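You operate a simulated robot arm through the tools that you are given. There is no shell and no other tool. Be economical: measure what you need, move in short steps, check, and stop when the job is done.

You are at the controls of a simulated robot arm. One attempt, no reset.

## Task
Brush the dust off the grey filter, rack it and wipe the mat.
Fine: drying rack; soft brush for the filter, screen cloth for the mat, each put back. Set down upright: soft brush. What is to be rubbed or washed off counts as gone when no trace of it is left.

Only the result counts: the job must be done as asked and must still hold three seconds after the hand-in. Knocking over, shifting, dropping, spilling or breaking anything else fails it. Flat cloth is picked up by pressing the open fingertips on it (5 to 10 N) and closing them slowly along it; thin cloth reads only 2 to 8 mm in the jaws.

## Robot
A 7-joint arm with a two-finger parallel gripper, fixed in place. Base frame: the origin is at the foot of the arm, x ahead of it, y to its left, z up; the work surface is at about z = 750. Units: mm, degrees, N and s.
With the tool pointing down near the work surface it reaches from about 220 to 740 mm from the base axis. Its first joint turns from -166.0 to 166.0 degrees. Payload 1.57 kg.
Tool frame: the origin (TCP) lies between the finger pads and is the grasp point; the fingertips stand 30 mm ahead of it; z points along the fingers, y is the line along which they close. The gripper opens to 110 mm. The fingers are 24 mm wide and 12 mm thick; the gripper's body (48 by 112 mm) begins 78 mm behind the TCP.
Orientation is that of the tool frame in the base frame, as a unit quaternion [x, y, z, w]. With the fingers straight down and closing along the base's y, the tool's x points along the base's -x, its y along +y and its z along -z.

## Interface
- The arm moves only by the tool drive_tool. Its argument "commands" is a list that holds one entry, the list of rows, each a list of 7 numbers: the turn, a rotation vector about the base's x, y, z in rad, then the shift along the base's x, y, z in mm, then the finger opening in mm, from 0 to 110. In form: [[[wx, wy, wz, x, y, z, claw], ...]]. A call has 1 to 20 rows; each row is the pose to reach, as a shift and turn from the pose commanded when the call began. A row lasts 0.2 s, in which the tool goes at most 50 mm and 8.6 degrees; a call with a longer step from one row to the next is refused whole, and so is a gripper value outside its range. A pose out of reach is approached as far as the arm can. The call stops where the force on the tool passes 40 N (or 10 N more than at its start, if that is more) or the arm is blocked; 0.2 s more then pass. Each finger travels about 45 mm/s and halts on what it meets, pressing with about 26 N; the grip force reading is that of the motor and also rises with nothing between the fingers. The clock runs only during rows and for 0.2 s after the last one: add rows that repeat a pose to give the fingers time. It gives the time, the measured TCP pose, the force on the tool (base axes), the opening and the grip force at its end, in the units of the frame above (readings bear some noise), with the torque about the TCP (base axes, N m) and any sound that the robot's microphone picked up.
- Cameras (640 x 400 px; columns grow to the right, rows downward): "scene" is fixed at [221.6, 500, 1373.8]; the picture's right is [-0.44, -0.90, 0.00], its down [-0.83, 0.41, -0.38] and it looks along [0.34, -0.17, -0.92] (base axes); focal length 214 px, centre (320, 200). "wrist" rides on the gripper at [70, 16, -141] in the tool frame; the picture's right is [-0.23, 0.97, 0.00], its down [-0.85, -0.20, -0.48] and it looks along [-0.47, -0.11, 0.88] (tool axes); focal length 222 px, centre (320, 200).
- grab_frame(camera): a new picture of that camera. It takes no simulated time.
- raise_lower(by): slides the trunk up (or, below 0, down) by that many mm; the arm rides with it, the base frame stays. It gives what a move gives, with no picture.
- measure_at(camera, pixels): there is no depth. For up to 12 entries [column, row, z] of the newest picture of that camera ("zoom" is the newest enlarged one), the place [x, y] in the base frame at which the ray of that pixel passes the height z, good to about 2 mm. It takes no simulated time.
- enlarge(camera, box): a new picture of the part [left, top, right, bottom] of that camera's present view, enlarged. It takes no simulated time.
- hand_in(): hands the job in; it is judged then, once.

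Keep the steps short. Do not move on a guess: measure, check each grasp and each placing, and mend mistakes. In all there are 80 turns and 46 pictures (those below and enlarged ones count). Leave the gripper open and the arm clear of the work at the hand-in unless told otherwise, and finish with a single line.

The tools are called after "Call:" as name(argument=value, ...) on one line, values as JSON. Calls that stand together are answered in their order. drive_tool: Moves the arm, as the interface text tells. Its arguments: {"type":"object","properties":{"commands":{"type":"array"}},"required":["commands"]} The other tools are called the same way: raise_lower (by) slides the trunk up or down; grab_frame (camera) takes a picture; measure_at (camera, pixels) gives the place at which the rays of pixels pass given heights; enlarge (camera, box) takes an enlarged picture of a part of a camera's view; hand_in () hands the job in.

At the start:

```text
clock: 0.0
ee_pos: [406.8, 377.5, 1141.0]
tool_rot: [-0.002, 1.0, 0.0, -0.001]
wrist_force: [-0.5, 0.0, 0.2]
moment: [-0.01, 0.01, 0.01]
finger_gap: 110.1
finger_force: 0.1
trunk travel left (down, up): [-475.0, 115.0]
```

scene: 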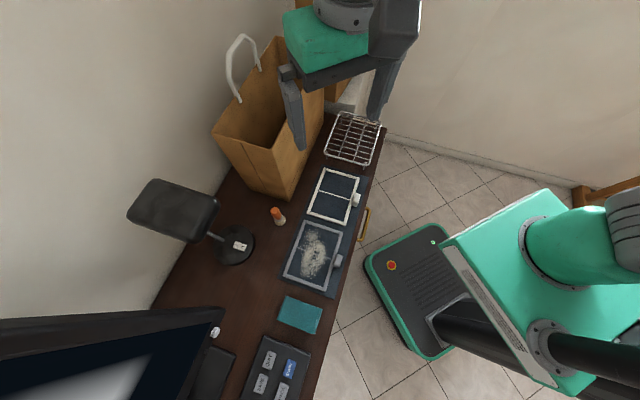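
wrist: 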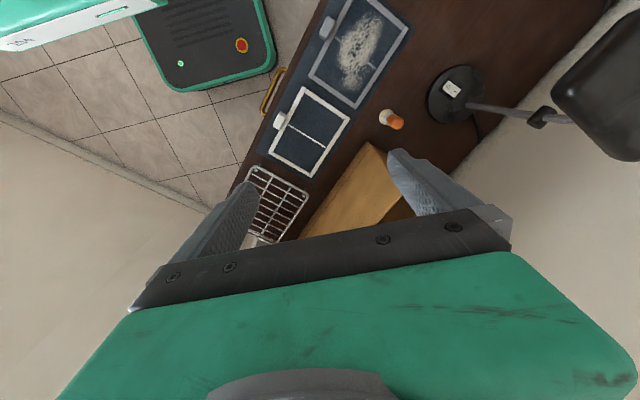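

I see a table with a mat, a grey-framed dusty filter, a white-framed filter, a drying rack, a small orange/white brush and a teal cloth. I'll enlarge the work area before measuring.

Call:
enlarge(camera="scene", box=[220, 100, 400, 212])

Call:
enlarge(camera="scene", box=[220, 200, 400, 312])

Call:
measure_at(camera="scene", pixels=[[303, 220, 755], [345, 232, 755], [329, 290, 755], [284, 277, 755], [338, 261, 760], [277, 222, 750], [274, 210, 800], [285, 295, 750], [323, 308, 750], [316, 334, 750], [278, 322, 750]])

```text
3.56 times, centred on (310, 156) of scene
```

zoom: 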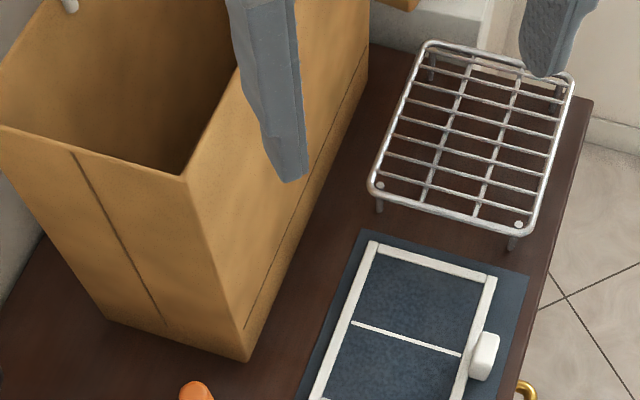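

```text
3.56 times, centred on (310, 256) of scene
```

zoom: 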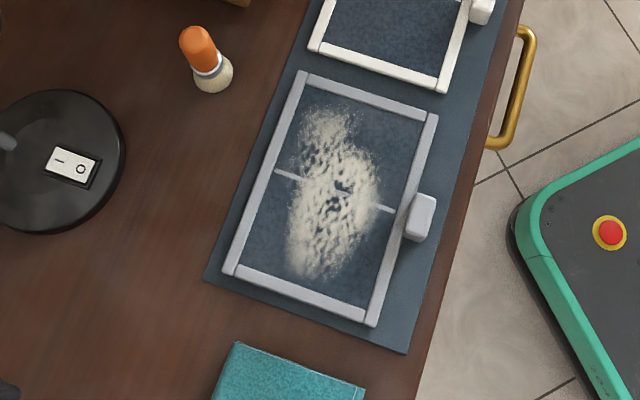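

```text
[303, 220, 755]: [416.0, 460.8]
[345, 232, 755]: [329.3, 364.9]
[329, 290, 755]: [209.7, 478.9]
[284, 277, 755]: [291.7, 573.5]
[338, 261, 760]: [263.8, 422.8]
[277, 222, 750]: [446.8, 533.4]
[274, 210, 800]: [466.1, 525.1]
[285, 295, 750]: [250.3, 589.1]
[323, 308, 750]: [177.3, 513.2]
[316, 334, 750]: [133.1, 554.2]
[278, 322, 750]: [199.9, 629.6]
```

The brush stands upright, bristles down, near (447,533). I'll measure the rack's corners and feet at several heights, plus the mat's corners, the filter tab and the brush.

Call:
measure_at(camera="scene", pixels=[[326.6, 159.5, 750], [364, 170, 750], [325, 153.5, 780], [368.5, 164, 780], [325, 153.5, 800], [368.5, 164, 800], [340.5, 112, 790], [381.5, 122.5, 790], [277, 288, 750], [334, 298, 750], [320, 166, 750], [369, 178, 750]])

Call:
enlarge(camera="wrist", box=[220, 0, 460, 150])

```text
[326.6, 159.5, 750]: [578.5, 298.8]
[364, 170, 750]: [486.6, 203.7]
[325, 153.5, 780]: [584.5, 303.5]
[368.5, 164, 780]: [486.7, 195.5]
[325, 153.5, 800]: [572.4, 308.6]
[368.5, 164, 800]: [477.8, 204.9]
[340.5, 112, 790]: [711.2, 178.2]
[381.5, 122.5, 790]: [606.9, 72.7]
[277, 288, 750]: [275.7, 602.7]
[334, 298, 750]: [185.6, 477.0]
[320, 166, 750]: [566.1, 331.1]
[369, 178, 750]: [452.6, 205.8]
```

```text
2.67 times, centred on (340, 75) of wrist
```

zoom: 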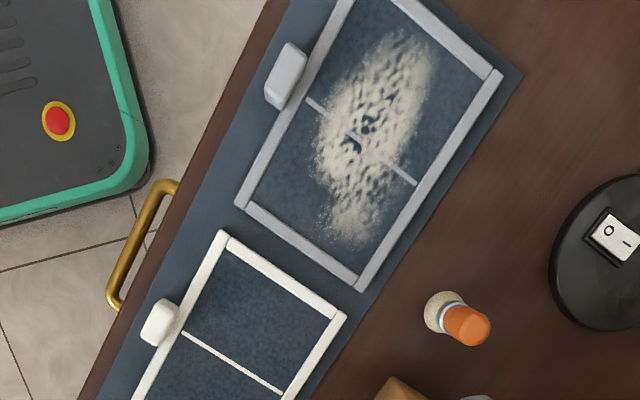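

I'll triangulate the brush and filter heights from this wrist view.

Call:
measure_at(camera="zoom", pixels=[[436, 312, 750], [476, 330, 800], [476, 330, 820], [476, 330, 840], [452, 315, 780], [285, 75, 760], [285, 75, 770], [495, 75, 755], [360, 285, 755], [240, 205, 755], [155, 322, 760], [222, 236, 755]])

Call:
measure_at(camera="scene", pixels=[[275.5, 211, 800], [275.5, 211, 820], [275.5, 211, 840], [279.5, 222, 750], [278, 217, 780], [338, 261, 770], [356, 200, 760], [319, 170, 755], [359, 178, 755]])

```text
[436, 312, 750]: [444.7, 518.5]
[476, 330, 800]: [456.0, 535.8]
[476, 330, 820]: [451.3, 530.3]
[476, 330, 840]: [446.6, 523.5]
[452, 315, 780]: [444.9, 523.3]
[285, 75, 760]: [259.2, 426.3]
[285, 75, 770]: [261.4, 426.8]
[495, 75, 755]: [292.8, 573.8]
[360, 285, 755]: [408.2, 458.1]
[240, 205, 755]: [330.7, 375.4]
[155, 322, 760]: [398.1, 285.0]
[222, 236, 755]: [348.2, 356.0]
```

```text
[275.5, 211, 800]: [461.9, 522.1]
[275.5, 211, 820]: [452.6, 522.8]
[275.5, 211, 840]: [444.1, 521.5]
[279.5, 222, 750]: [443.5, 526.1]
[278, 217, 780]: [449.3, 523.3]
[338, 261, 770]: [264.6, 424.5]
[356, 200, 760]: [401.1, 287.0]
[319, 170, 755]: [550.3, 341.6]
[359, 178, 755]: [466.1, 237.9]
```

Brush: centre about (446,523), top about z=838. The paper bag is close to it, so I'll measure its corners before going near.

Call:
measure_at(camera="scene", pixels=[[289.7, 201, 750], [250, 189.5, 750], [324, 120, 750], [272, 150.6, 950], [272, 150.6, 1000], [272, 150.6, 1050], [213, 135, 1000], [235, 245, 760], [255, 245, 760], [180, 205, 1000], [218, 210, 1000]])

Call:
raise_lower(by=-150)

```text
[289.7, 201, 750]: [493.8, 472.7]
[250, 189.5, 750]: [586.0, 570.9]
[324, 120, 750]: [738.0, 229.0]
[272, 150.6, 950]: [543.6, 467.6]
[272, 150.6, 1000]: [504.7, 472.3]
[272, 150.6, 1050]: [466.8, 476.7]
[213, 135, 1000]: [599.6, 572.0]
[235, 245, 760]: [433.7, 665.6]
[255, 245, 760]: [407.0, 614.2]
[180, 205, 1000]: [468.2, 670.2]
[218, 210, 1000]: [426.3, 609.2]
```

```text
clock: 1.8
ee_pos: [407.4, 377.6, 992.1]
tool_rot: [0.0, 1.0, 0.0, 0.0]
wrist_force: [0.0, -0.3, 0.0]
moment: [-0.03, 0.02, -0.02]
finger_gap: 110.1
finger_force: 0.2
trunk travel left (down, up): [-325.0, 265.0]
```

The bag face is about 69 mm from the brush and its top is about z 1010. I'll triangulate the lamp head's height, using the arm joint at wrist (548,117) and scene (207,232), for clearance.

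Call:
measure_at(camera="wrist", pixels=[[550, 117, 850], [550, 117, 950], [550, 117, 1050], [553, 85, 950], [553, 85, 1050]])

Call:
measure_at(camera="scene", pixels=[[208, 233, 850], [208, 233, 950], [208, 233, 1050], [190, 240, 950], [190, 240, 1050], [218, 203, 950], [218, 203, 1050]])

Call:
grab_frame(camera="wrist")

```text
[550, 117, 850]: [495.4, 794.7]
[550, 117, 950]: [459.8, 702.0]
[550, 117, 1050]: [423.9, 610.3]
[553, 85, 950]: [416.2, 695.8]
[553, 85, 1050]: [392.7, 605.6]
```

```text
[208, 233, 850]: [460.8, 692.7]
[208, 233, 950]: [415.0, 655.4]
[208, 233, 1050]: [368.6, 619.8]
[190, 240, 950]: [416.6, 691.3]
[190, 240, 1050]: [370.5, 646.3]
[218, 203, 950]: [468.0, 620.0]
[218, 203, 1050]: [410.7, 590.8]
```

```text
40 pictures are left
```

wrist: 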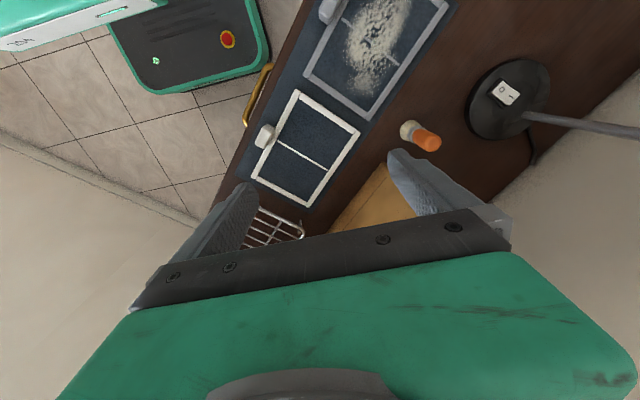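

The lamp head sits around y>620 at z≈950. I'll turn the gripper -43° so it closes parallel to the bag face, and move above the brush at (446,523), staying high with a 80 mm opening.

Call:
drive_tool(commands=[[[0, 0, -0.125, 6, 24, 0, 100], [0, 0, -0.25, 13, 48, 0, 90], [0, 0, -0.375, 19, 72, 0, 80], [0, 0, -0.5, 26, 97, 0, 80], [0, 0, -0.625, 32, 121, 0, 80], [0, 0, -0.75, 39, 145, 0, 80], [0, 0, -0.75, 39, 145, -40, 80], [0, 0, -0.75, 39, 145, -80, 80], [0, 0, -0.75, 39, 145, -110, 80]]])

Call:
grab_frame(camera="wrist")

Call:
grab_frame(camera="scene")

```text
clock: 3.4
ee_pos: [442.1, 505.8, 955.2]
tool_rot: [0.367, 0.93, 0.015, 0.004]
wrist_force: [4.9, -22.7, 15.4]
moment: [4.25, 1.47, 0.81]
finger_gap: 80.2
finger_force: 0.1
out of reach, approached as far as the arm can: row 5, 6, 7
trunk travel left (down, up): [-325.0, 265.0]
stopped in row 8: the force on the tool passed its limit at 57 N (the readings are from after the stop); the commanded pose is now the measured one
```

```text
39 pictures are left
```

wrist: 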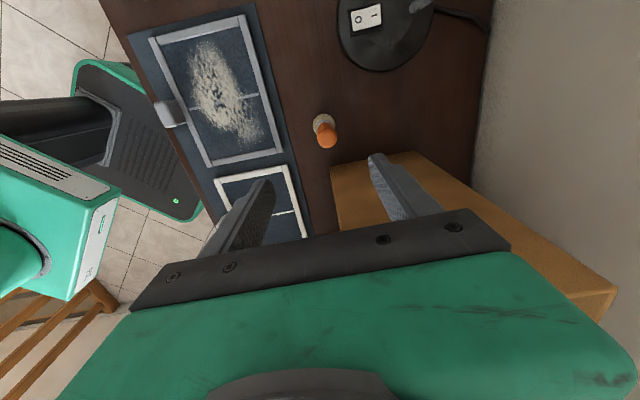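

```text
38 pictures are left
```

scene: 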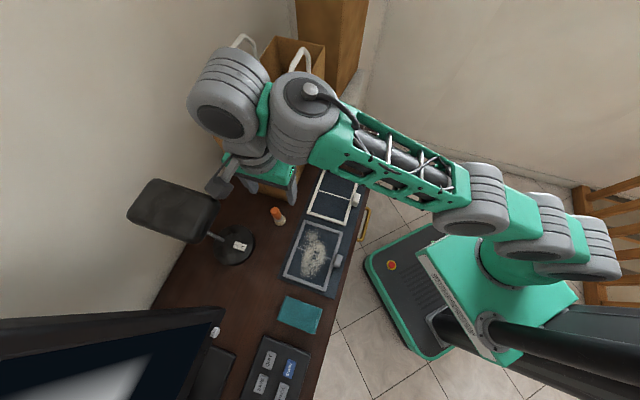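

The force line passes through about (390,577,1090), so the wrist camera touched the lamp head, which is higher than I judged. The lamp looks unmoved in the picture. I'll back off along the reaction (-y, up), turn back to 0° and keep away from it.

Call:
drive_tool(commands=[[[0, 0, 0, 2, -15, 10, 80], [0, 0, 0, 0, -45, 25, 80], [0, 0, 0.12, -15, -75, 25, 80], [0, 0, 0.24, -30, -95, 25, 80], [0, 0, 0.37, -50, -110, 25, 80], [0, 0, 0.5, -62, -110, 25, 80], [0, 0, 0.625, -62, -110, 25, 80], [0, 0, 0.75, -62, -110, 25, 80]]])

Call:
grab_frame(camera="scene")

Call:
grab_frame(camera="wrist")

Call:
measure_at(camera="scene", pixels=[[218, 203, 1085], [150, 178, 1085], [190, 242, 1085], [128, 215, 1085]])

```text
clock: 5.2
ee_pos: [379.4, 399.2, 974.1]
tool_rot: [-0.002, 1.0, 0.01, -0.001]
wrist_force: [-0.8, -1.2, -0.1]
moment: [0.0, -0.01, 0.01]
finger_gap: 80.0
finger_force: 0.1
trunk travel left (down, up): [-325.0, 265.0]
```

```text
37 pictures are left
```

scene: 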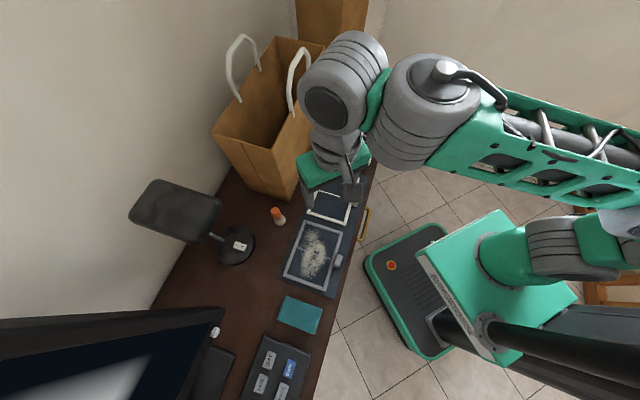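

```text
36 pictures are left
```

wrist: 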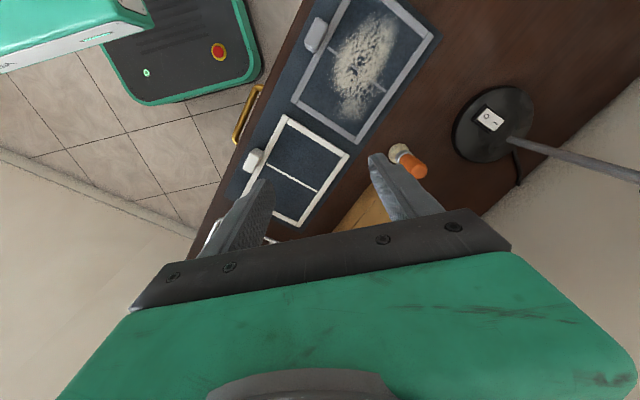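

```text
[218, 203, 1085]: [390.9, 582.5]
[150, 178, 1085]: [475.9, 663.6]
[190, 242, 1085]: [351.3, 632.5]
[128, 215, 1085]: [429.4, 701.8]
```

The lamp head corners look unchanged. From here (379,399) I'll descend to z≈885, then move horizontally to the brush with 0° orientation, so the camera stays below and beside the lamp head.

Call:
drive_tool(commands=[[[0, 0, 0, 0, 0, -45, 70], [0, 0, 0, 0, 0, -89, 60], [0, 0, 0, 20, 30, -89, 60], [0, 0, 0, 40, 60, -89, 60], [0, 0, 0, 55, 85, -89, 60]]])

Call:
grab_frame(camera="wrist")

Call:
grab_frame(camera="scene")

```text
clock: 6.4
ee_pos: [432.1, 487.5, 884.7]
tool_rot: [0.0, 1.0, 0.009, -0.001]
wrist_force: [-0.3, 0.1, 0.2]
moment: [0.04, -0.01, -0.02]
finger_gap: 60.1
finger_force: 0.0
trunk travel left (down, up): [-325.0, 265.0]
```

```text
35 pictures are left
```

wrist: 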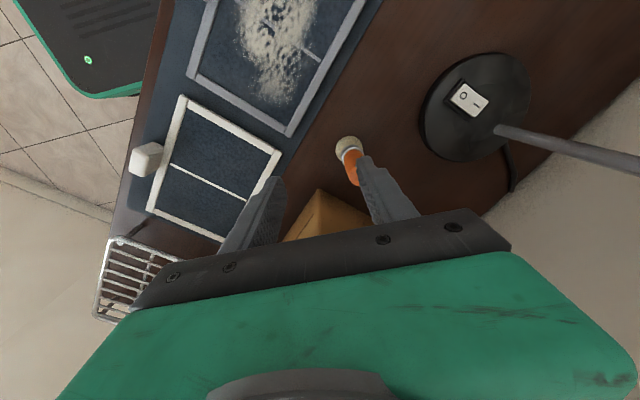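

```text
34 pictures are left
```

scene: 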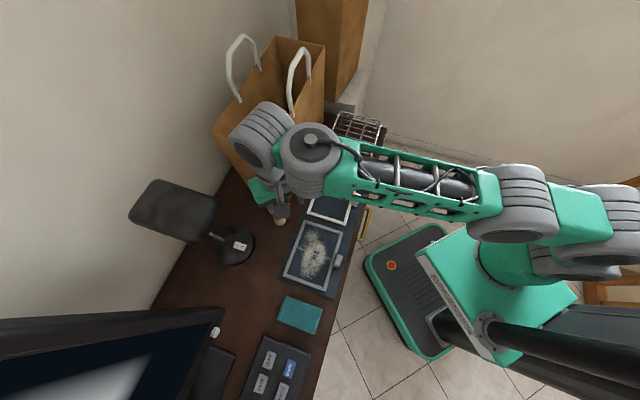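

The brush bristles are at wrist (347,146). I'll measure the bristles and the handle in this view to refine the position.

Call:
measure_at(camera="wrist", pixels=[[348, 144, 760], [348, 144, 770], [351, 156, 785], [353, 168, 810], [352, 180, 830]])

Call:
enlarge(camera="wrist", box=[300, 110, 400, 210])

```text
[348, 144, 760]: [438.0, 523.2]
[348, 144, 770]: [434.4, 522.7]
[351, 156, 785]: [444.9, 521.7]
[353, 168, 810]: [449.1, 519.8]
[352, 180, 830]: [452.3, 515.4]
```

```text
4.00 times, centred on (350, 160) of wrist
```

zoom: 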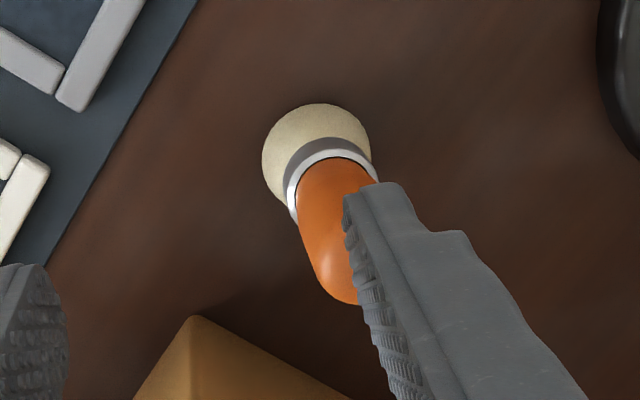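

Brush axis at (445,522). I'll move over it, descend to TCP z≈821 and close slowly.

Call:
drive_tool(commands=[[[-0.018, 0, 0, 13, 34.5, 0, 60], [-0.018, 0, 0, 13, 34.5, 0, 60], [-0.018, 0, 0, 13, 34.5, -32, 60], [-0.018, 0, 0, 13, 34.5, -64, 60], [-0.018, 0, 0, 13, 34.5, -64, 60], [-0.018, 0, 0, 13, 34.5, -64, 48], [-0.018, 0, 0, 13, 34.5, -64, 38], [-0.018, 0, 0, 13, 34.5, -64, 30], [-0.018, 0, 0, 13, 34.5, -64, 24], [-0.018, 0, 0, 13, 34.5, -64, 18], [-0.018, 0, 0, 13, 34.5, -64, 12], [-0.018, 0, 0, 13, 34.5, -64, 6], [-0.018, 0, 0, 13, 34.5, -64, 6]]])

Call:
enlarge(camera="wrist", box=[220, 80, 420, 205])

```text
clock: 9.2
ee_pos: [447.8, 521.0, 819.1]
tool_rot: [-0.001, 1.0, -0.001, -0.001]
wrist_force: [-0.4, -0.6, -0.2]
moment: [-0.01, 0.01, -0.01]
finger_gap: 22.3
finger_force: 25.9
trunk travel left (down, up): [-325.0, 265.0]
```

```text
3.20 times, centred on (320, 142) of wrist
```

zoom: 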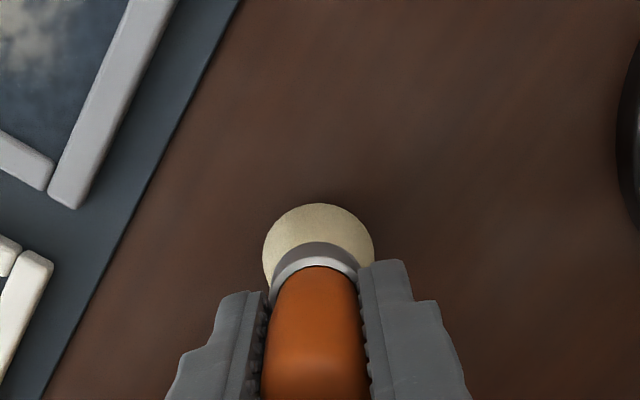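

The brush is held (gap 22.3 mm), with its home TCP at (447.8,521.0,819.1). I'll lift it, back away from the bag and lamp, and measure the dust extent.

Call:
drive_tool(commands=[[[0, 0, 0, 0, 0, 20, 6], [0, 0, 0, -10, -20, 50, 6], [0, 0, 0, -35, -45, 50, 6], [0, 0, 0, -65, -51, 50, 6], [0, 0, 0, -100, -51, 50, 6], [0, 0, 0, -125, -51, 50, 6]]])

Call:
grab_frame(camera="scene")

Call:
measure_at(camera="scene", pixels=[[312.8, 229.5, 755], [304.4, 278.7, 755], [301, 267.5, 755], [326.9, 250.6, 755], [321.2, 267.5, 755], [304.4, 233.7, 755], [305.8, 224.7, 757], [340.4, 234.3, 757], [323.5, 287.7, 757], [286.1, 274.5, 757]])

```text
clock: 10.6
ee_pos: [322.0, 468.9, 869.4]
tool_rot: [-0.001, 1.0, 0.0, -0.001]
wrist_force: [0.1, 0.2, -0.1]
moment: [0.04, 0.03, -0.01]
finger_gap: 22.3
finger_force: 26.1
trunk travel left (down, up): [-325.0, 265.0]
```

```text
31 pictures are left
```

scene: 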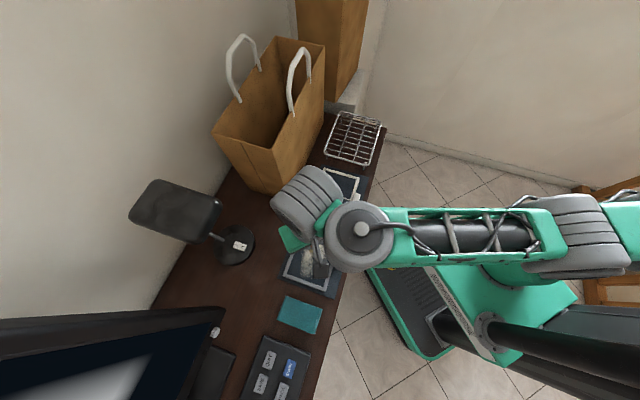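

```text
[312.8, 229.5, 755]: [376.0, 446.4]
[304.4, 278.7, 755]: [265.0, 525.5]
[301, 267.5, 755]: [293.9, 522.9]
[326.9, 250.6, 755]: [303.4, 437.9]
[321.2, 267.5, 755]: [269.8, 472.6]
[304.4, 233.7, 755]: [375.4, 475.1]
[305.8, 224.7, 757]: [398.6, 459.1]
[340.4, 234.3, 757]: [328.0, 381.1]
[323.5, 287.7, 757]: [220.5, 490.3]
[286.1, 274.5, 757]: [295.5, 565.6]
```

Dust covers about u -68..72, v -35..45 in the filter frame (centre (311,474), u=(-.697,.717), v=(.67,.74)). I'll lower the brush at (325,460) to just touching and read the force.

Call:
drive_tool(commands=[[[0, 0, 0, 3, -9, -25, 6], [0, 0, 0, 3, -9, -38, 6], [0, 0, 0, 3, -9, -43, 6], [0, 0, 0, 3, -9, -46, 6], [0, 0, 0, 3, -9, -46, 6]]])

Call:
enlarge(camera="wrist", box=[160, 0, 480, 200])

```text
clock: 11.8
ee_pos: [325.0, 460.9, 825.4]
tool_rot: [-0.001, 1.0, 0.002, 0.001]
wrist_force: [5.1, 5.3, 21.0]
moment: [0.42, -0.04, -0.07]
finger_gap: 22.7
finger_force: 25.9
trunk travel left (down, up): [-325.0, 265.0]
```

```text
2.00 times, centred on (320, 100) of wrist
```

zoom: 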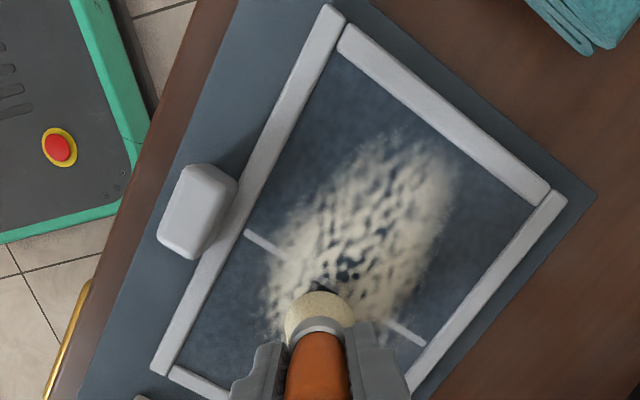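

Contact reads 21 N, so I'll ease up 1.3 mm for lighter pressure and make the first strokes along the long axis.

Call:
drive_tool(commands=[[[0, 0, 0, 0, 0, 1.3, 6], [0, 0, 0, 6.9, -8.5, 1.3, 6], [0, 0, 0, 26.4, -28.6, 1.3, 6], [0, 0, 0, 6.9, -8.5, 1.3, 6], [0, 0, 0, -14, 13, 1.3, 6], [0, 0, 0, -34.9, 34.5, 1.3, 6], [0, 0, 0, -54.4, 54.6, 1.3, 6]]])

Call:
enlarge(camera="wrist", box=[160, 0, 480, 200])

```text
clock: 13.4
ee_pos: [270.1, 513.7, 826.3]
tool_rot: [-0.001, 1.0, 0.0, -0.001]
wrist_force: [-0.1, -0.3, 7.3]
moment: [-0.01, 0.04, -0.04]
finger_gap: 22.0
finger_force: 25.9
trunk travel left (down, up): [-325.0, 265.0]
```

```text
2.00 times, centred on (320, 100) of wrist
```

zoom: 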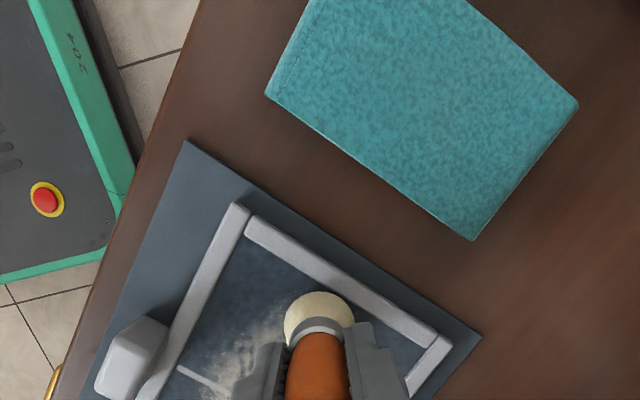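

Pressure is now 7 N and dust is clearing without the filter moving. I'll continue with strokes at v=12, 24 and 35.

Call:
drive_tool(commands=[[[0, 0, 0, 8, 8.9, 0, 6], [0, 0, 0, 27.5, -11.2, 0, 6], [0, 0, 0, 48.4, -32.7, 0, 6], [0, 0, 0, 69.3, -54.2, 0, 6], [0, 0, 0, 88.9, -74.3, 0, 6], [0, 0, 0, 97, -65.4, 0, 6], [0, 0, 0, 77.4, -45.3, 0, 6], [0, 0, 0, 56.5, -23.8, 0, 6], [0, 0, 0, 35.6, -2.3, 0, 6], [0, 0, 0, 16.1, 17.8, 0, 6], [0, 0, 0, 23.5, 25.9, 0, 6], [0, 0, 0, 43, 5.8, 0, 6], [0, 0, 0, 63.9, -15.7, 0, 6], [0, 0, 0, 84.8, -37.2, 0, 6], [0, 0, 0, 104.4, -57.3, 0, 6]]])

Call:
enlarge(camera="wrist", box=[160, 0, 480, 200])

```text
clock: 16.6
ee_pos: [375.0, 455.2, 826.0]
tool_rot: [-0.001, 1.0, 0.0, 0.0]
wrist_force: [-0.2, 1.7, 13.4]
moment: [0.09, 0.12, 0.02]
finger_gap: 21.9
finger_force: 25.6
trunk travel left (down, up): [-325.0, 265.0]
```

```text
2.00 times, centred on (320, 100) of wrist
```

zoom: 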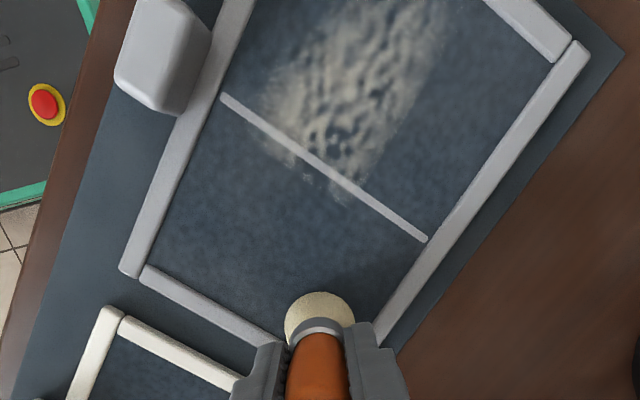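

The near half is clean, but the far half keeps dust where pressure was lower (7 N). I'll go over the far half in a zigzag, 1 mm deeper.

Call:
drive_tool(commands=[[[0, 0, 0, -19.5, 20.1, 0, 6], [0, 0, 0, -40.4, 41.6, -0.7, 6], [0, 0, 0, -61.3, 63.1, -1, 6], [0, 0, 0, -80.9, 83.2, -1, 6], [0, 0, 0, -88.9, 74.3, -1, 6], [0, 0, 0, -69.3, 54.2, -1, 6], [0, 0, 0, -48.4, 32.7, -1, 6], [0, 0, 0, -56.5, 23.8, -1, 6], [0, 0, 0, -77.4, 45.3, -1, 6], [0, 0, 0, -97, 65.4, -1, 6], [0, 0, 0, -105, 56.6, -1, 6], [0, 0, 0, -85.4, 36.5, -1, 6], [0, 0, 0, -64.5, 15, -1, 6], [0, 0, 0, -72.6, 6.1, -1, 6], [0, 0, 0, -93.5, 27.6, -1, 6], [0, 0, 0, -113.1, 47.7, -1, 6], [0, 0, 0, -121.1, 38.8, -1, 6], [0, 0, 0, -101.5, 18.7, -1, 6], [0, 0, 0, -80.6, -2.8, -1, 6], [0, 0, 0, -86.6, -9.5, -1, 6]]])

Call:
enlarge(camera="wrist", box=[160, 0, 480, 200])

```text
clock: 20.8
ee_pos: [290.0, 447.0, 827.0]
tool_rot: [0.0, 1.0, -0.004, -0.002]
wrist_force: [0.5, -0.4, -0.5]
moment: [0.0, 0.0, 0.03]
finger_gap: 22.0
finger_force: 26.3
out of reach, approached as far as the arm can: row 20
trunk travel left (down, up): [-325.0, 265.0]
```

```text
2.00 times, centred on (320, 100) of wrist
```

zoom: 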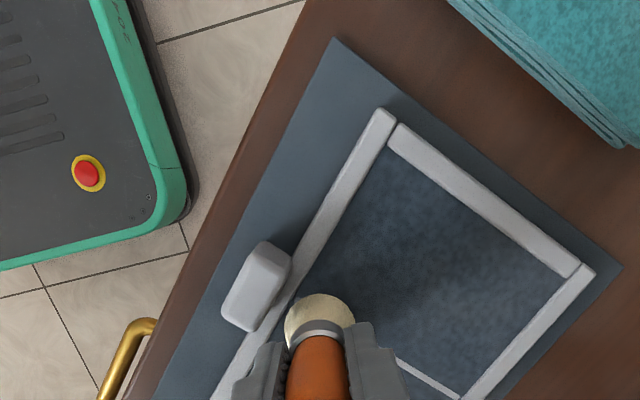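

The far half looks clean. I'll lift the brush and inspect the whole filter from above.

Call:
drive_tool(commands=[[[0, 0, 0, 5, 5, 25, 6], [0, 0, 0, 25, 10, 50, 6], [0, 0, 0, 60, 10, 60, 6], [0, 0, 0, 95, 10, 60, 6], [0, 0, 0, 95, 10, 60, 6]]])

Call:
enlarge(camera="wrist", box=[160, 0, 480, 200])

```text
clock: 22.0
ee_pos: [386.2, 459.2, 888.1]
tool_rot: [0.0, 1.0, 0.0, -0.001]
wrist_force: [1.0, 0.2, -0.7]
moment: [0.01, 0.02, -0.01]
finger_gap: 22.1
finger_force: 25.8
trunk travel left (down, up): [-325.0, 265.0]
```

```text
2.00 times, centred on (320, 100) of wrist
```

zoom: 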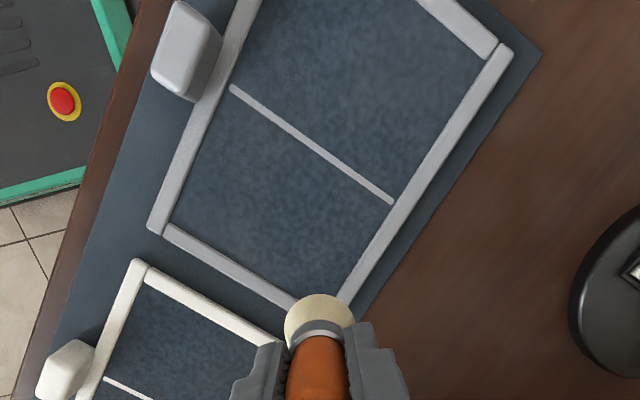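

It looks clean. I'll enlarge the mesh further to look for faint residue.

Call:
enlarge(camera="wrist", box=[230, 0, 420, 119])

Call:
enlarge(camera="scene", box=[270, 200, 370, 300])

```text
3.36 times, centred on (325, 60) of wrist
```

zoom: 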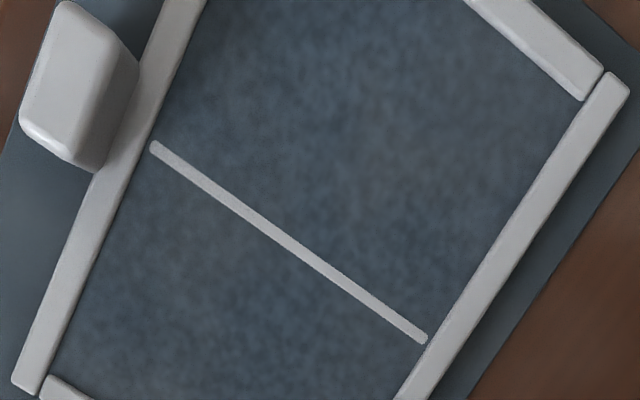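

```text
4.00 times, centred on (320, 250) of scene
```

zoom: 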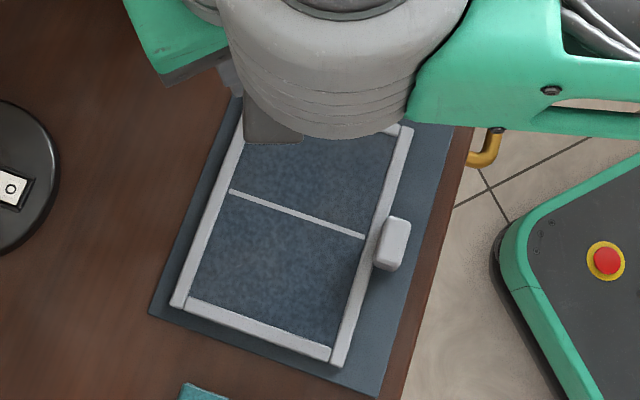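

There may be a very faint haze in the middle, so I'll make a second full pass at the same pressure.

Call:
drive_tool(commands=[[[0, 0, 0, -14.7, -4.6, -45, 6], [0, 0, 0, -14.7, -4.6, -63.4, 6], [0, 0, 0, -41.2, 22.7, -63.4, 6], [0, 0, 0, -69, 51.3, -64, 6], [0, 0, 0, -95.5, 78.6, -64.4, 6], [0, 0, 0, -103.5, 69.7, -64.4, 6], [0, 0, 0, -77, 42.4, -64.2, 6], [0, 0, 0, -49.2, 13.8, -63.4, 6], [0, 0, 0, -22.7, -13.5, -63.4, 6], [0, 0, 0, -30.8, -22.4, -63.4, 6], [0, 0, 0, -57.3, 4.9, -63.4, 6], [0, 0, 0, -85.1, 33.5, -64.2, 6], [0, 0, 0, -111.6, 60.8, -64.4, 6], [0, 0, 0, -119.6, 52, -64.4, 6], [0, 0, 0, -93.1, 24.7, -64.2, 6], [0, 0, 0, -65.3, -3.9, -63.4, 6], [0, 0, 0, -38.8, -31.2, -63.4, 6], [0, 0, 0, -46.9, -40.1, -63.4, 6], [0, 0, 0, -73.4, -12.8, -63.4, 6], [0, 0, 0, -101.2, 15.8, -64.2, 6]]])

```text
clock: 26.2
ee_pos: [283.1, 475.7, 825.3]
tool_rot: [0.0, 1.0, 0.0, -0.001]
wrist_force: [-0.5, 0.0, -0.2]
moment: [0.02, 0.03, 0.02]
finger_gap: 22.1
finger_force: 26.2
out of reach, approached as far as the arm can: row 18
trunk travel left (down, up): [-325.0, 265.0]
```

The near-side positions at r≈540 are beyond the arm at this trunk height. I'll raise the trunk 100 mm, which lifts the brush clear, and test whether I can reach further inward.

Call:
raise_lower(by=100)

Call:
drive_tool(commands=[[[0, 0, 0, 0, -20, -40, 6], [0, 0, 0, 0, -40, -70, 6], [0, 0, 0, 0, -40, -70, 6]]])

```text
clock: 27.6
ee_pos: [281.6, 476.2, 924.3]
tool_rot: [-0.001, 1.0, -0.001, 0.0]
wrist_force: [-0.6, -0.6, -0.1]
moment: [-0.03, 0.0, -0.01]
finger_gap: 22.2
finger_force: 26.0
trunk travel left (down, up): [-425.0, 165.0]
```

```text
clock: 28.4
ee_pos: [295.7, 455.4, 910.9]
tool_rot: [-0.001, 1.0, -0.016, -0.005]
wrist_force: [-0.2, -0.2, -0.3]
moment: [0.01, -0.01, -0.01]
finger_gap: 22.0
finger_force: 26.1
out of reach, approached as far as the arm can: row 1, 2, 3
trunk travel left (down, up): [-425.0, 165.0]
```

Raising makes it worse, so I need the trunk lower. I'll lift the tool 110 mm, then lower the trunk 160 mm.

Call:
drive_tool(commands=[[[0, 0, 0, 0, 0, 40, 6], [0, 0, 0, 0, -10, 80, 6], [0, 0, 0, 0, -20, 115, 6], [0, 0, 0, 0, -20, 115, 6]]])

Call:
raise_lower(by=-160)

```text
clock: 29.4
ee_pos: [295.5, 434.0, 1027.9]
tool_rot: [0.0, 1.0, 0.001, 0.0]
wrist_force: [0.0, -0.6, -0.2]
moment: [0.03, 0.03, -0.02]
finger_gap: 22.2
finger_force: 26.1
trunk travel left (down, up): [-425.0, 165.0]
```

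```text
clock: 31.2
ee_pos: [295.5, 434.9, 868.5]
tool_rot: [-0.002, 1.0, 0.0, 0.0]
wrist_force: [0.1, 0.7, -0.5]
moment: [0.03, -0.03, -0.02]
finger_gap: 22.3
finger_force: 26.0
trunk travel left (down, up): [-265.0, 325.0]
```

I'm lower now. I'll touch down again at (285,475) with commanded z≈823.5 to recheck the contact force.

Call:
drive_tool(commands=[[[0, 0, 0, -10.5, 40, -20, 6], [0, 0, 0, -10.5, 40, -40, 6], [0, 0, 0, -10.5, 40, -45, 6], [0, 0, 0, -10.5, 40, -45, 6]]])

```text
clock: 32.2
ee_pos: [283.9, 474.7, 823.8]
tool_rot: [-0.001, 1.0, 0.0, 0.0]
wrist_force: [-0.1, 0.3, -0.4]
moment: [-0.01, 0.0, 0.0]
finger_gap: 22.2
finger_force: 26.1
trunk travel left (down, up): [-265.0, 325.0]
```

There's no contact at 823.8, so the brush has slid up slightly in the grip. I'll step down 2 mm at a time until the force rises.

Call:
drive_tool(commands=[[[0, 0, 0, 0, 0, -1, 6], [0, 0, 0, 0, 0, -2, 6], [0, 0, 0, 0, 0, -2, 6]]])

Call:
enlarge(camera="wrist", box=[220, 80, 420, 205])

```text
clock: 33.0
ee_pos: [285.8, 473.6, 823.1]
tool_rot: [0.0, 1.0, 0.002, 0.0]
wrist_force: [-1.2, -1.2, 14.4]
moment: [-0.06, 0.18, 0.01]
finger_gap: 21.8
finger_force: 25.8
trunk travel left (down, up): [-265.0, 325.0]
```

```text
3.20 times, centred on (320, 142) of wrist
```

zoom: 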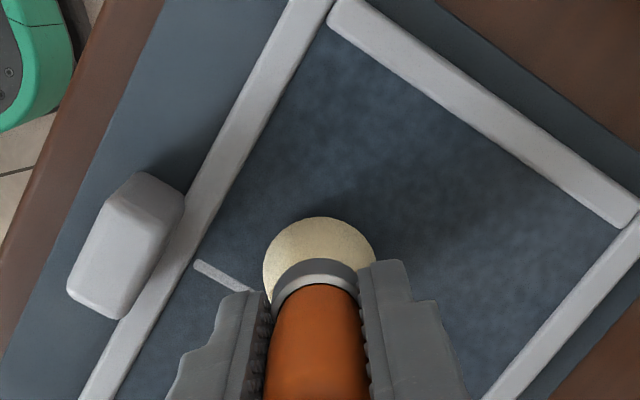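

Contact is back at 14 N. I'll redo the full pass at this height, since the previous one was partly without contact.

Call:
drive_tool(commands=[[[0, 0, 0, -26.5, 27.2, 0, 6], [0, 0, 0, -34.5, 18.3, 0, 6], [0, 0, 0, -8, -8.9, 0, 6], [0, 0, 0, 19.9, -37.6, 0.4, 6], [0, 0, 0, 46.4, -64.8, 0.6, 6], [0, 0, 0, 54.4, -55.9, 0.6, 6], [0, 0, 0, 27.9, -28.7, 0.4, 6], [0, 0, 0, 0, 0, 0, 6], [0, 0, 0, -18.5, 36.1, 0, 6], [0, 0, 0, 8, 8.9, 0, 6], [0, 0, 0, 35.9, -19.8, 0.4, 6], [0, 0, 0, 62.4, -47, 0.6, 6], [0, 0, 0, 70.5, -38.1, 0.6, 6], [0, 0, 0, 44, -10.9, 0.4, 6], [0, 0, 0, 16.1, 17.8, 0, 6], [0, 0, 0, -10.4, 45, 0, 6], [0, 0, 0, -2.4, 53.8, 0, 6], [0, 0, 0, 24.1, 26.6, 0, 6], [0, 0, 0, 52, -2.1, 0.4, 6], [0, 0, 0, 78.5, -29.3, 0.6, 6]]])

```text
clock: 37.2
ee_pos: [362.7, 446.2, 819.6]
tool_rot: [0.0, 1.0, -0.001, 0.0]
wrist_force: [1.2, -1.5, 5.0]
moment: [-0.07, -0.02, -0.01]
finger_gap: 22.2
finger_force: 26.0
trunk travel left (down, up): [-265.0, 325.0]
```

Contact held (5 N). I'll do the last v=30 stroke, then lift and inspect.

Call:
drive_tool(commands=[[[0, 0, 0, 8, 8.9, -0.3, 6], [0, 0, 0, -18.5, 36.1, -0.5, 6], [0, 0, 0, -46.4, 64.8, -0.8, 6], [0, 0, 0, -72.9, 92, -0.8, 6], [0, 0, 0, -46.4, 64.8, -0.8, 6], [0, 0, 0, -18.5, 36.1, -0.4, 6], [0, 0, 0, 8, 8.9, 0, 6], [0, 0, 0, 10, 8, 30, 6], [0, 0, 0, 20, 15, 68, 6], [0, 0, 0, 20, 15, 68, 6]]])

Call:
enlarge(camera="wrist", box=[160, 0, 480, 200])

```text
clock: 39.4
ee_pos: [384.5, 462.2, 889.4]
tool_rot: [0.0, 1.0, -0.001, -0.002]
wrist_force: [-0.2, 0.4, -1.1]
moment: [0.02, 0.0, 0.01]
finger_gap: 22.2
finger_force: 25.7
trunk travel left (down, up): [-265.0, 325.0]
```

```text
2.00 times, centred on (320, 100) of wrist
```

zoom: 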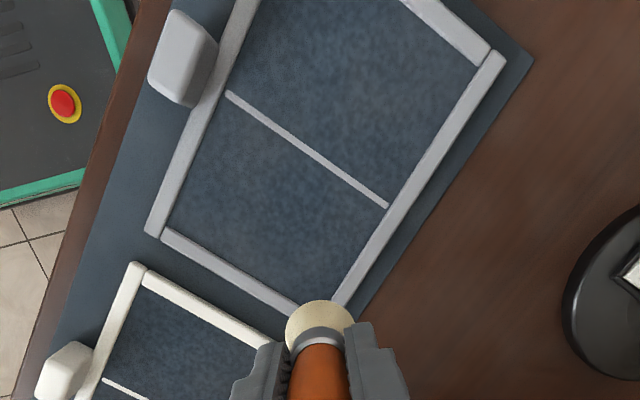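

Mostly uniform now. One closer look at the mesh for any remaining haze.

Call:
enlarge(camera="wrist", box=[230, 0, 420, 119])

```text
3.36 times, centred on (325, 60) of wrist
```

zoom: 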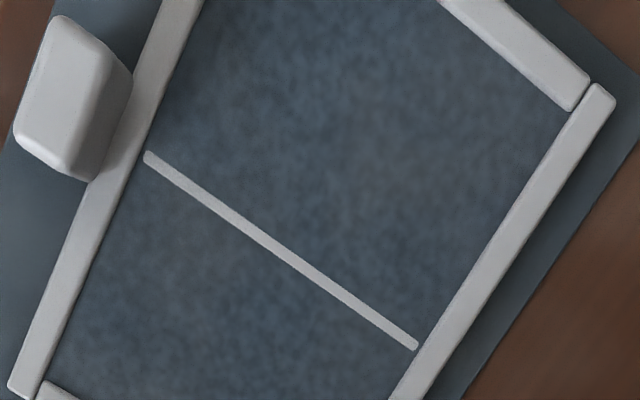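

The texture matches the previous view, so I accept the mesh as clean. Now I'll return the brush to its place at (447.8,521.0), approaching at z≈889 and going down to just above the table.

Call:
drive_tool(commands=[[[0, 0, 0, 30, 20, 0, 6], [0, 0, 0, 50, 35, 0, 6], [0, 0, 0, 63.3, 58.8, 0, 6], [0, 0, 0, 63.3, 58.8, 0, 6], [0, 0, 0, 63.3, 58.8, -35, 6], [0, 0, 0, 63.3, 58.8, -65, 6], [0, 0, 0, 63.3, 58.8, -70, 6], [0, 0, 0, 63.3, 58.8, -70, 6]]])

Call:
enlarge(camera="wrist", box=[220, 80, 420, 205])

```text
clock: 41.2
ee_pos: [447.5, 519.2, 819.8]
tool_rot: [-0.001, 1.0, -0.001, -0.001]
wrist_force: [-0.5, -0.9, 0.4]
moment: [-0.01, -0.01, 0.0]
finger_gap: 22.2
finger_force: 26.6
out of reach, approached as far as the arm can: row 3, 4
trunk travel left (down, up): [-265.0, 325.0]
```

```text
3.20 times, centred on (320, 142) of wrist
```

zoom: 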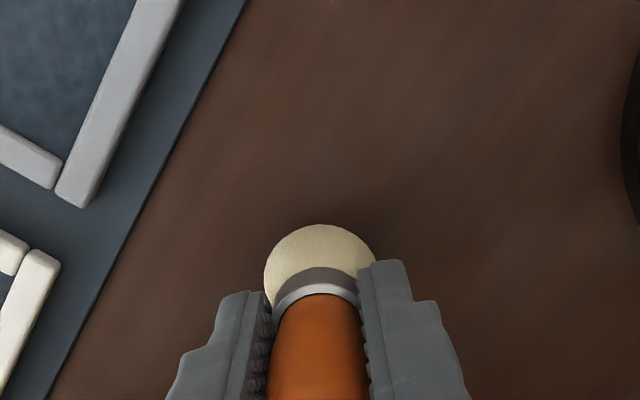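

Position is right. I'll lower 4 mm and read the force.

Call:
drive_tool(commands=[[[0, 0, 0, 0, 1.5, -1.5, 6], [0, 0, 0, 0, 1.5, -3, 6], [0, 0, 0, 0, 1.5, -4, 6]]])

```text
clock: 42.0
ee_pos: [448.4, 520.2, 816.2]
tool_rot: [-0.001, 1.0, -0.001, -0.001]
wrist_force: [-0.2, 0.1, -1.0]
moment: [0.01, -0.02, 0.01]
finger_gap: 22.0
finger_force: 26.2
trunk travel left (down, up): [-265.0, 325.0]
```

No contact yet. Another 2.5 mm down.

Call:
drive_tool(commands=[[[0, 0, 0, 0, 0, -1, 6], [0, 0, 0, 0, 0, -2, 6], [0, 0, 0, 0, 0, -2.5, 6]]])

```text
clock: 42.8
ee_pos: [447.4, 520.6, 813.9]
tool_rot: [-0.001, 1.0, 0.0, -0.001]
wrist_force: [-0.4, -0.5, -0.9]
moment: [0.01, -0.02, 0.0]
finger_gap: 22.1
finger_force: 25.9
trunk travel left (down, up): [-265.0, 325.0]
```

Call:
drive_tool(commands=[[[0, 0, 0, 0, 0, -1, 6], [0, 0, 0, 0, 0, -2, 6], [0, 0, 0, 0, 0, -2, 6]]])

```text
clock: 43.6
ee_pos: [447.4, 520.3, 811.5]
tool_rot: [-0.002, 1.0, -0.001, -0.001]
wrist_force: [-0.2, 0.7, -1.6]
moment: [0.06, -0.03, -0.02]
finger_gap: 21.9
finger_force: 26.0
trunk travel left (down, up): [-265.0, 325.0]
```

Call:
drive_tool(commands=[[[0, 0, 0, 0, 0, -1, 6], [0, 0, 0, 0, 0, -2, 6], [0, 0, 0, 0, 0, -2, 6]]])

Call:
enlarge(camera="wrist", box=[220, 80, 420, 205])

```text
clock: 44.4
ee_pos: [447.7, 519.6, 810.3]
tool_rot: [0.0, 1.0, 0.0, -0.001]
wrist_force: [-0.5, 0.5, 1.7]
moment: [0.04, 0.03, 0.03]
finger_gap: 22.0
finger_force: 26.1
trunk travel left (down, up): [-265.0, 325.0]
```

```text
3.20 times, centred on (320, 142) of wrist
```

zoom: 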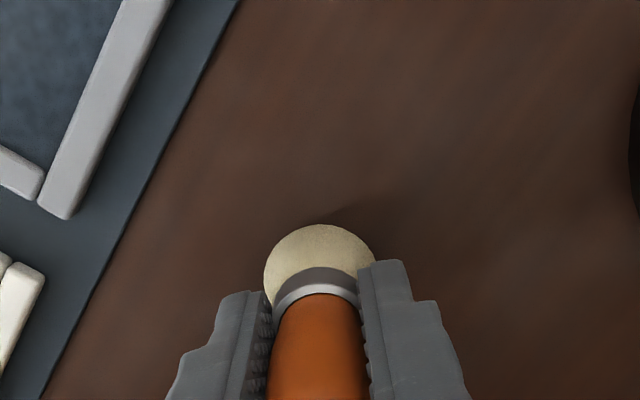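

Force has turned positive, so contact is starting. I'll press 0.8 mm more, check, then open slowly and rise.

Call:
drive_tool(commands=[[[0, 0, 0, 0, 0, -0.8, 6], [0, 0, 0, 0, 0, -0.8, 6]]])

```text
clock: 45.0
ee_pos: [445.4, 520.5, 810.5]
tool_rot: [-0.001, 1.0, 0.001, 0.0]
wrist_force: [-1.3, 0.8, 9.0]
moment: [-0.02, 0.15, -0.01]
finger_gap: 22.1
finger_force: 25.8
trunk travel left (down, up): [-265.0, 325.0]
```

Firm contact (9 N). I'll release gently to 50 mm, then go straight up.

Call:
drive_tool(commands=[[[0, 0, 0, 0, 0, 0.6, 21], [0, 0, 0, 0, 0, 0.6, 25], [0, 0, 0, 0, 0, 0.6, 32], [0, 0, 0, 0, 0, 0.6, 42], [0, 0, 0, 0, 0, 0.6, 52], [0, 0, 0, 0, 0, 0.6, 52], [0, 0, 0, 0, 0, 30, 52], [0, 0, 0, 0, 0, 60, 52], [0, 0, 0, 0, 0, 72, 52], [0, 0, 0, -13, -33, 72, 52]]])

Call:
enlarge(camera="wrist", box=[160, 0, 480, 200])

```text
clock: 47.2
ee_pos: [435.0, 487.1, 878.8]
tool_rot: [0.0, 1.0, -0.002, -0.003]
wrist_force: [1.0, 0.6, 0.3]
moment: [-0.02, 0.06, 0.0]
finger_gap: 51.9
finger_force: 0.1
out of reach, approached as far as the arm can: row 8, 9
trunk travel left (down, up): [-265.0, 325.0]
```

```text
2.00 times, centred on (320, 100) of wrist
```

zoom: 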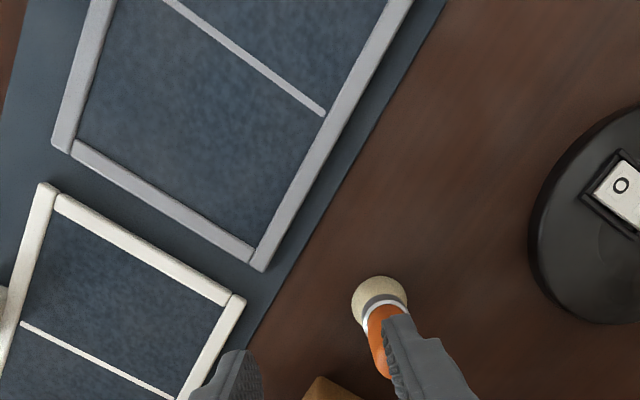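

The brush stands upright in its place. Next I'll move to about (330,440) to look at the filter's tab closely.

Call:
drive_tool(commands=[[[0, 0, 0, -25, -20, 0, 70], [0, 0, 0, -60, -40, 0, 80], [0, 0, 0, -105, -47, 0, 80], [0, 0, 0, -105, -47, 0, 80]]])

Call:
enlarge(camera="wrist", box=[240, 40, 352, 110])

```text
clock: 48.2
ee_pos: [328.0, 440.4, 879.8]
tool_rot: [-0.001, 1.0, 0.0, -0.001]
wrist_force: [0.4, -0.1, 0.5]
moment: [0.01, -0.04, 0.0]
finger_gap: 80.0
finger_force: 0.1
trunk travel left (down, up): [-265.0, 325.0]
```

```text
5.71 times, centred on (296, 75) of wrist
```

zoom: 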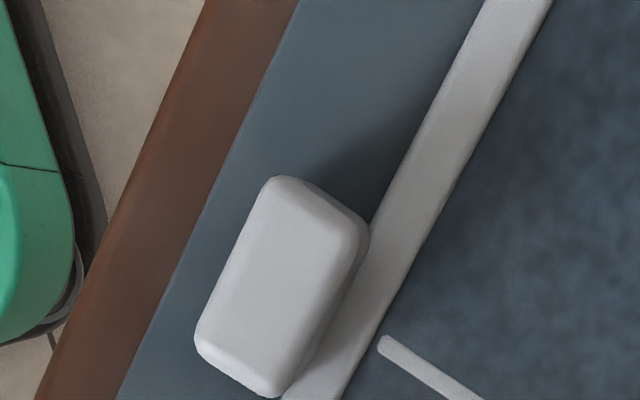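

I'll triangulate the tab top using this zoom and the scene view (338.4,261).

Call:
measure_at(camera="zoom", pixels=[[278, 285, 765], [278, 285, 780], [278, 285, 795], [270, 178, 780], [365, 225, 780], [285, 395, 780], [195, 340, 780], [385, 200, 757], [430, 235, 757], [385, 345, 757]])

Call:
enlarge(camera="scene", box=[300, 220, 396, 280])

```text
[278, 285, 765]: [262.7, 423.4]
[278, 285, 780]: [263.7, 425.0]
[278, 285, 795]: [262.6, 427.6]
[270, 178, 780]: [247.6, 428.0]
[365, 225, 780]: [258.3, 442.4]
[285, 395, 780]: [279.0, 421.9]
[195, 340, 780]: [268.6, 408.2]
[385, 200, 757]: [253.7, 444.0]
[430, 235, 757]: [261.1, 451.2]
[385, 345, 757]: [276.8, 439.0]
```

```text
6.67 times, centred on (348, 250) of scene
```

zoom: 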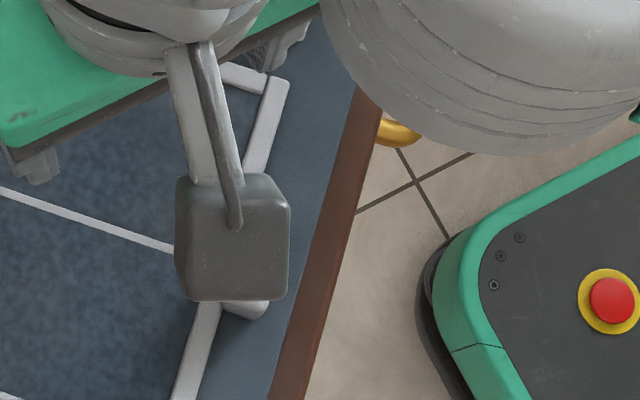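

The tab is centred at (263,425), about 29 × 18 mm, with its thin direction along v. I'll turn the gripper -43° to close across the thin direction and hover above the tab.

Call:
drive_tool(commands=[[[0, 0, -0.125, -11, -3, 0, 70], [0, 0, -0.25, -22, -6, 0, 60], [0, 0, -0.375, -33, -8, 0, 60], [0, 0, -0.5, -44, -11, 0, 60], [0, 0, -0.625, -55, -13, 0, 60], [0, 0, -0.75, -65, -15.4, 0, 60], [0, 0, -0.75, -65, -15.4, -35, 60], [0, 0, -0.75, -65, -15.4, -35, 60]]])

Call:
enlarge(camera="wrist", box=[160, 60, 480, 260])

```text
clock: 50.0
ee_pos: [265.7, 425.5, 845.9]
tool_rot: [0.367, 0.93, -0.001, -0.001]
wrist_force: [0.5, -0.3, -0.3]
moment: [0.02, 0.02, -0.01]
finger_gap: 60.1
finger_force: 0.0
trunk travel left (down, up): [-265.0, 325.0]
```

```text
2.00 times, centred on (320, 160) of wrist
```

zoom: 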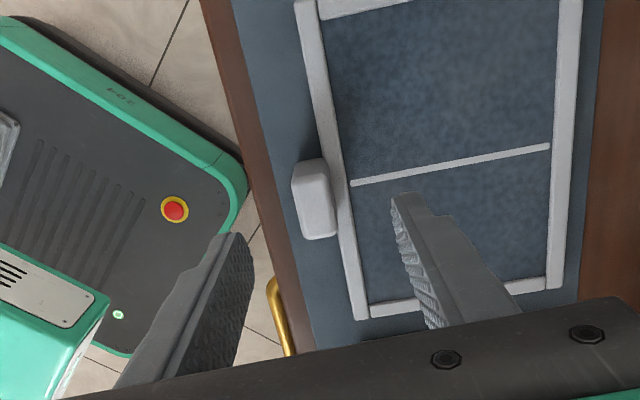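

I'll measure the tab again in this view.

Call:
measure_at(camera="zoom", pixels=[[312, 198, 775], [312, 198, 785], [297, 172, 780], [322, 160, 780], [334, 232, 780], [309, 238, 780], [308, 5, 757], [358, 315, 757]])

```text
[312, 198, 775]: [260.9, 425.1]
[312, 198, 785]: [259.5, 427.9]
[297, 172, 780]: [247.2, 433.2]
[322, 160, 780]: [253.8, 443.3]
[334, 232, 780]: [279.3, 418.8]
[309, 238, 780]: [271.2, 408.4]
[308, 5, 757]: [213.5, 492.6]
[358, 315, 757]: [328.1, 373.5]
```

The tab is at (262,425) with its top at about 775, and its edges run at 46°. I'll rotate 0.05 more, shift, descend to TCP≈796 (tips 766, above the frame) and close slowly.

Call:
drive_tool(commands=[[[0, 0, -0.05, -3.5, -0.5, 0, 60], [0, 0, -0.05, -3.5, -0.5, -25, 60], [0, 0, -0.05, -3.5, -0.5, -45, 60], [0, 0, -0.05, -3.5, -0.5, -50, 60], [0, 0, -0.05, -3.5, -0.5, -50, 60], [0, 0, -0.05, -3.5, -0.5, -50, 50], [0, 0, -0.05, -3.5, -0.5, -50, 42], [0, 0, -0.05, -3.5, -0.5, -50, 34], [0, 0, -0.05, -3.5, -0.5, -50, 28], [0, 0, -0.05, -3.5, -0.5, -50, 24]]])

Call:
grab_frame(camera="wrist")

```text
clock: 52.2
ee_pos: [259.9, 424.2, 797.5]
tool_rot: [0.388, 0.921, 0.0, -0.001]
wrist_force: [0.3, 0.1, 0.0]
moment: [0.0, -0.07, -0.01]
finger_gap: 24.2
finger_force: 0.0
trunk travel left (down, up): [-265.0, 325.0]
```

```text
14 pictures are left
```

wrist: 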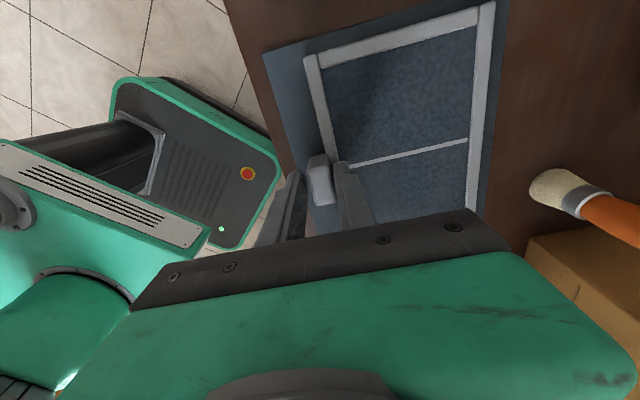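

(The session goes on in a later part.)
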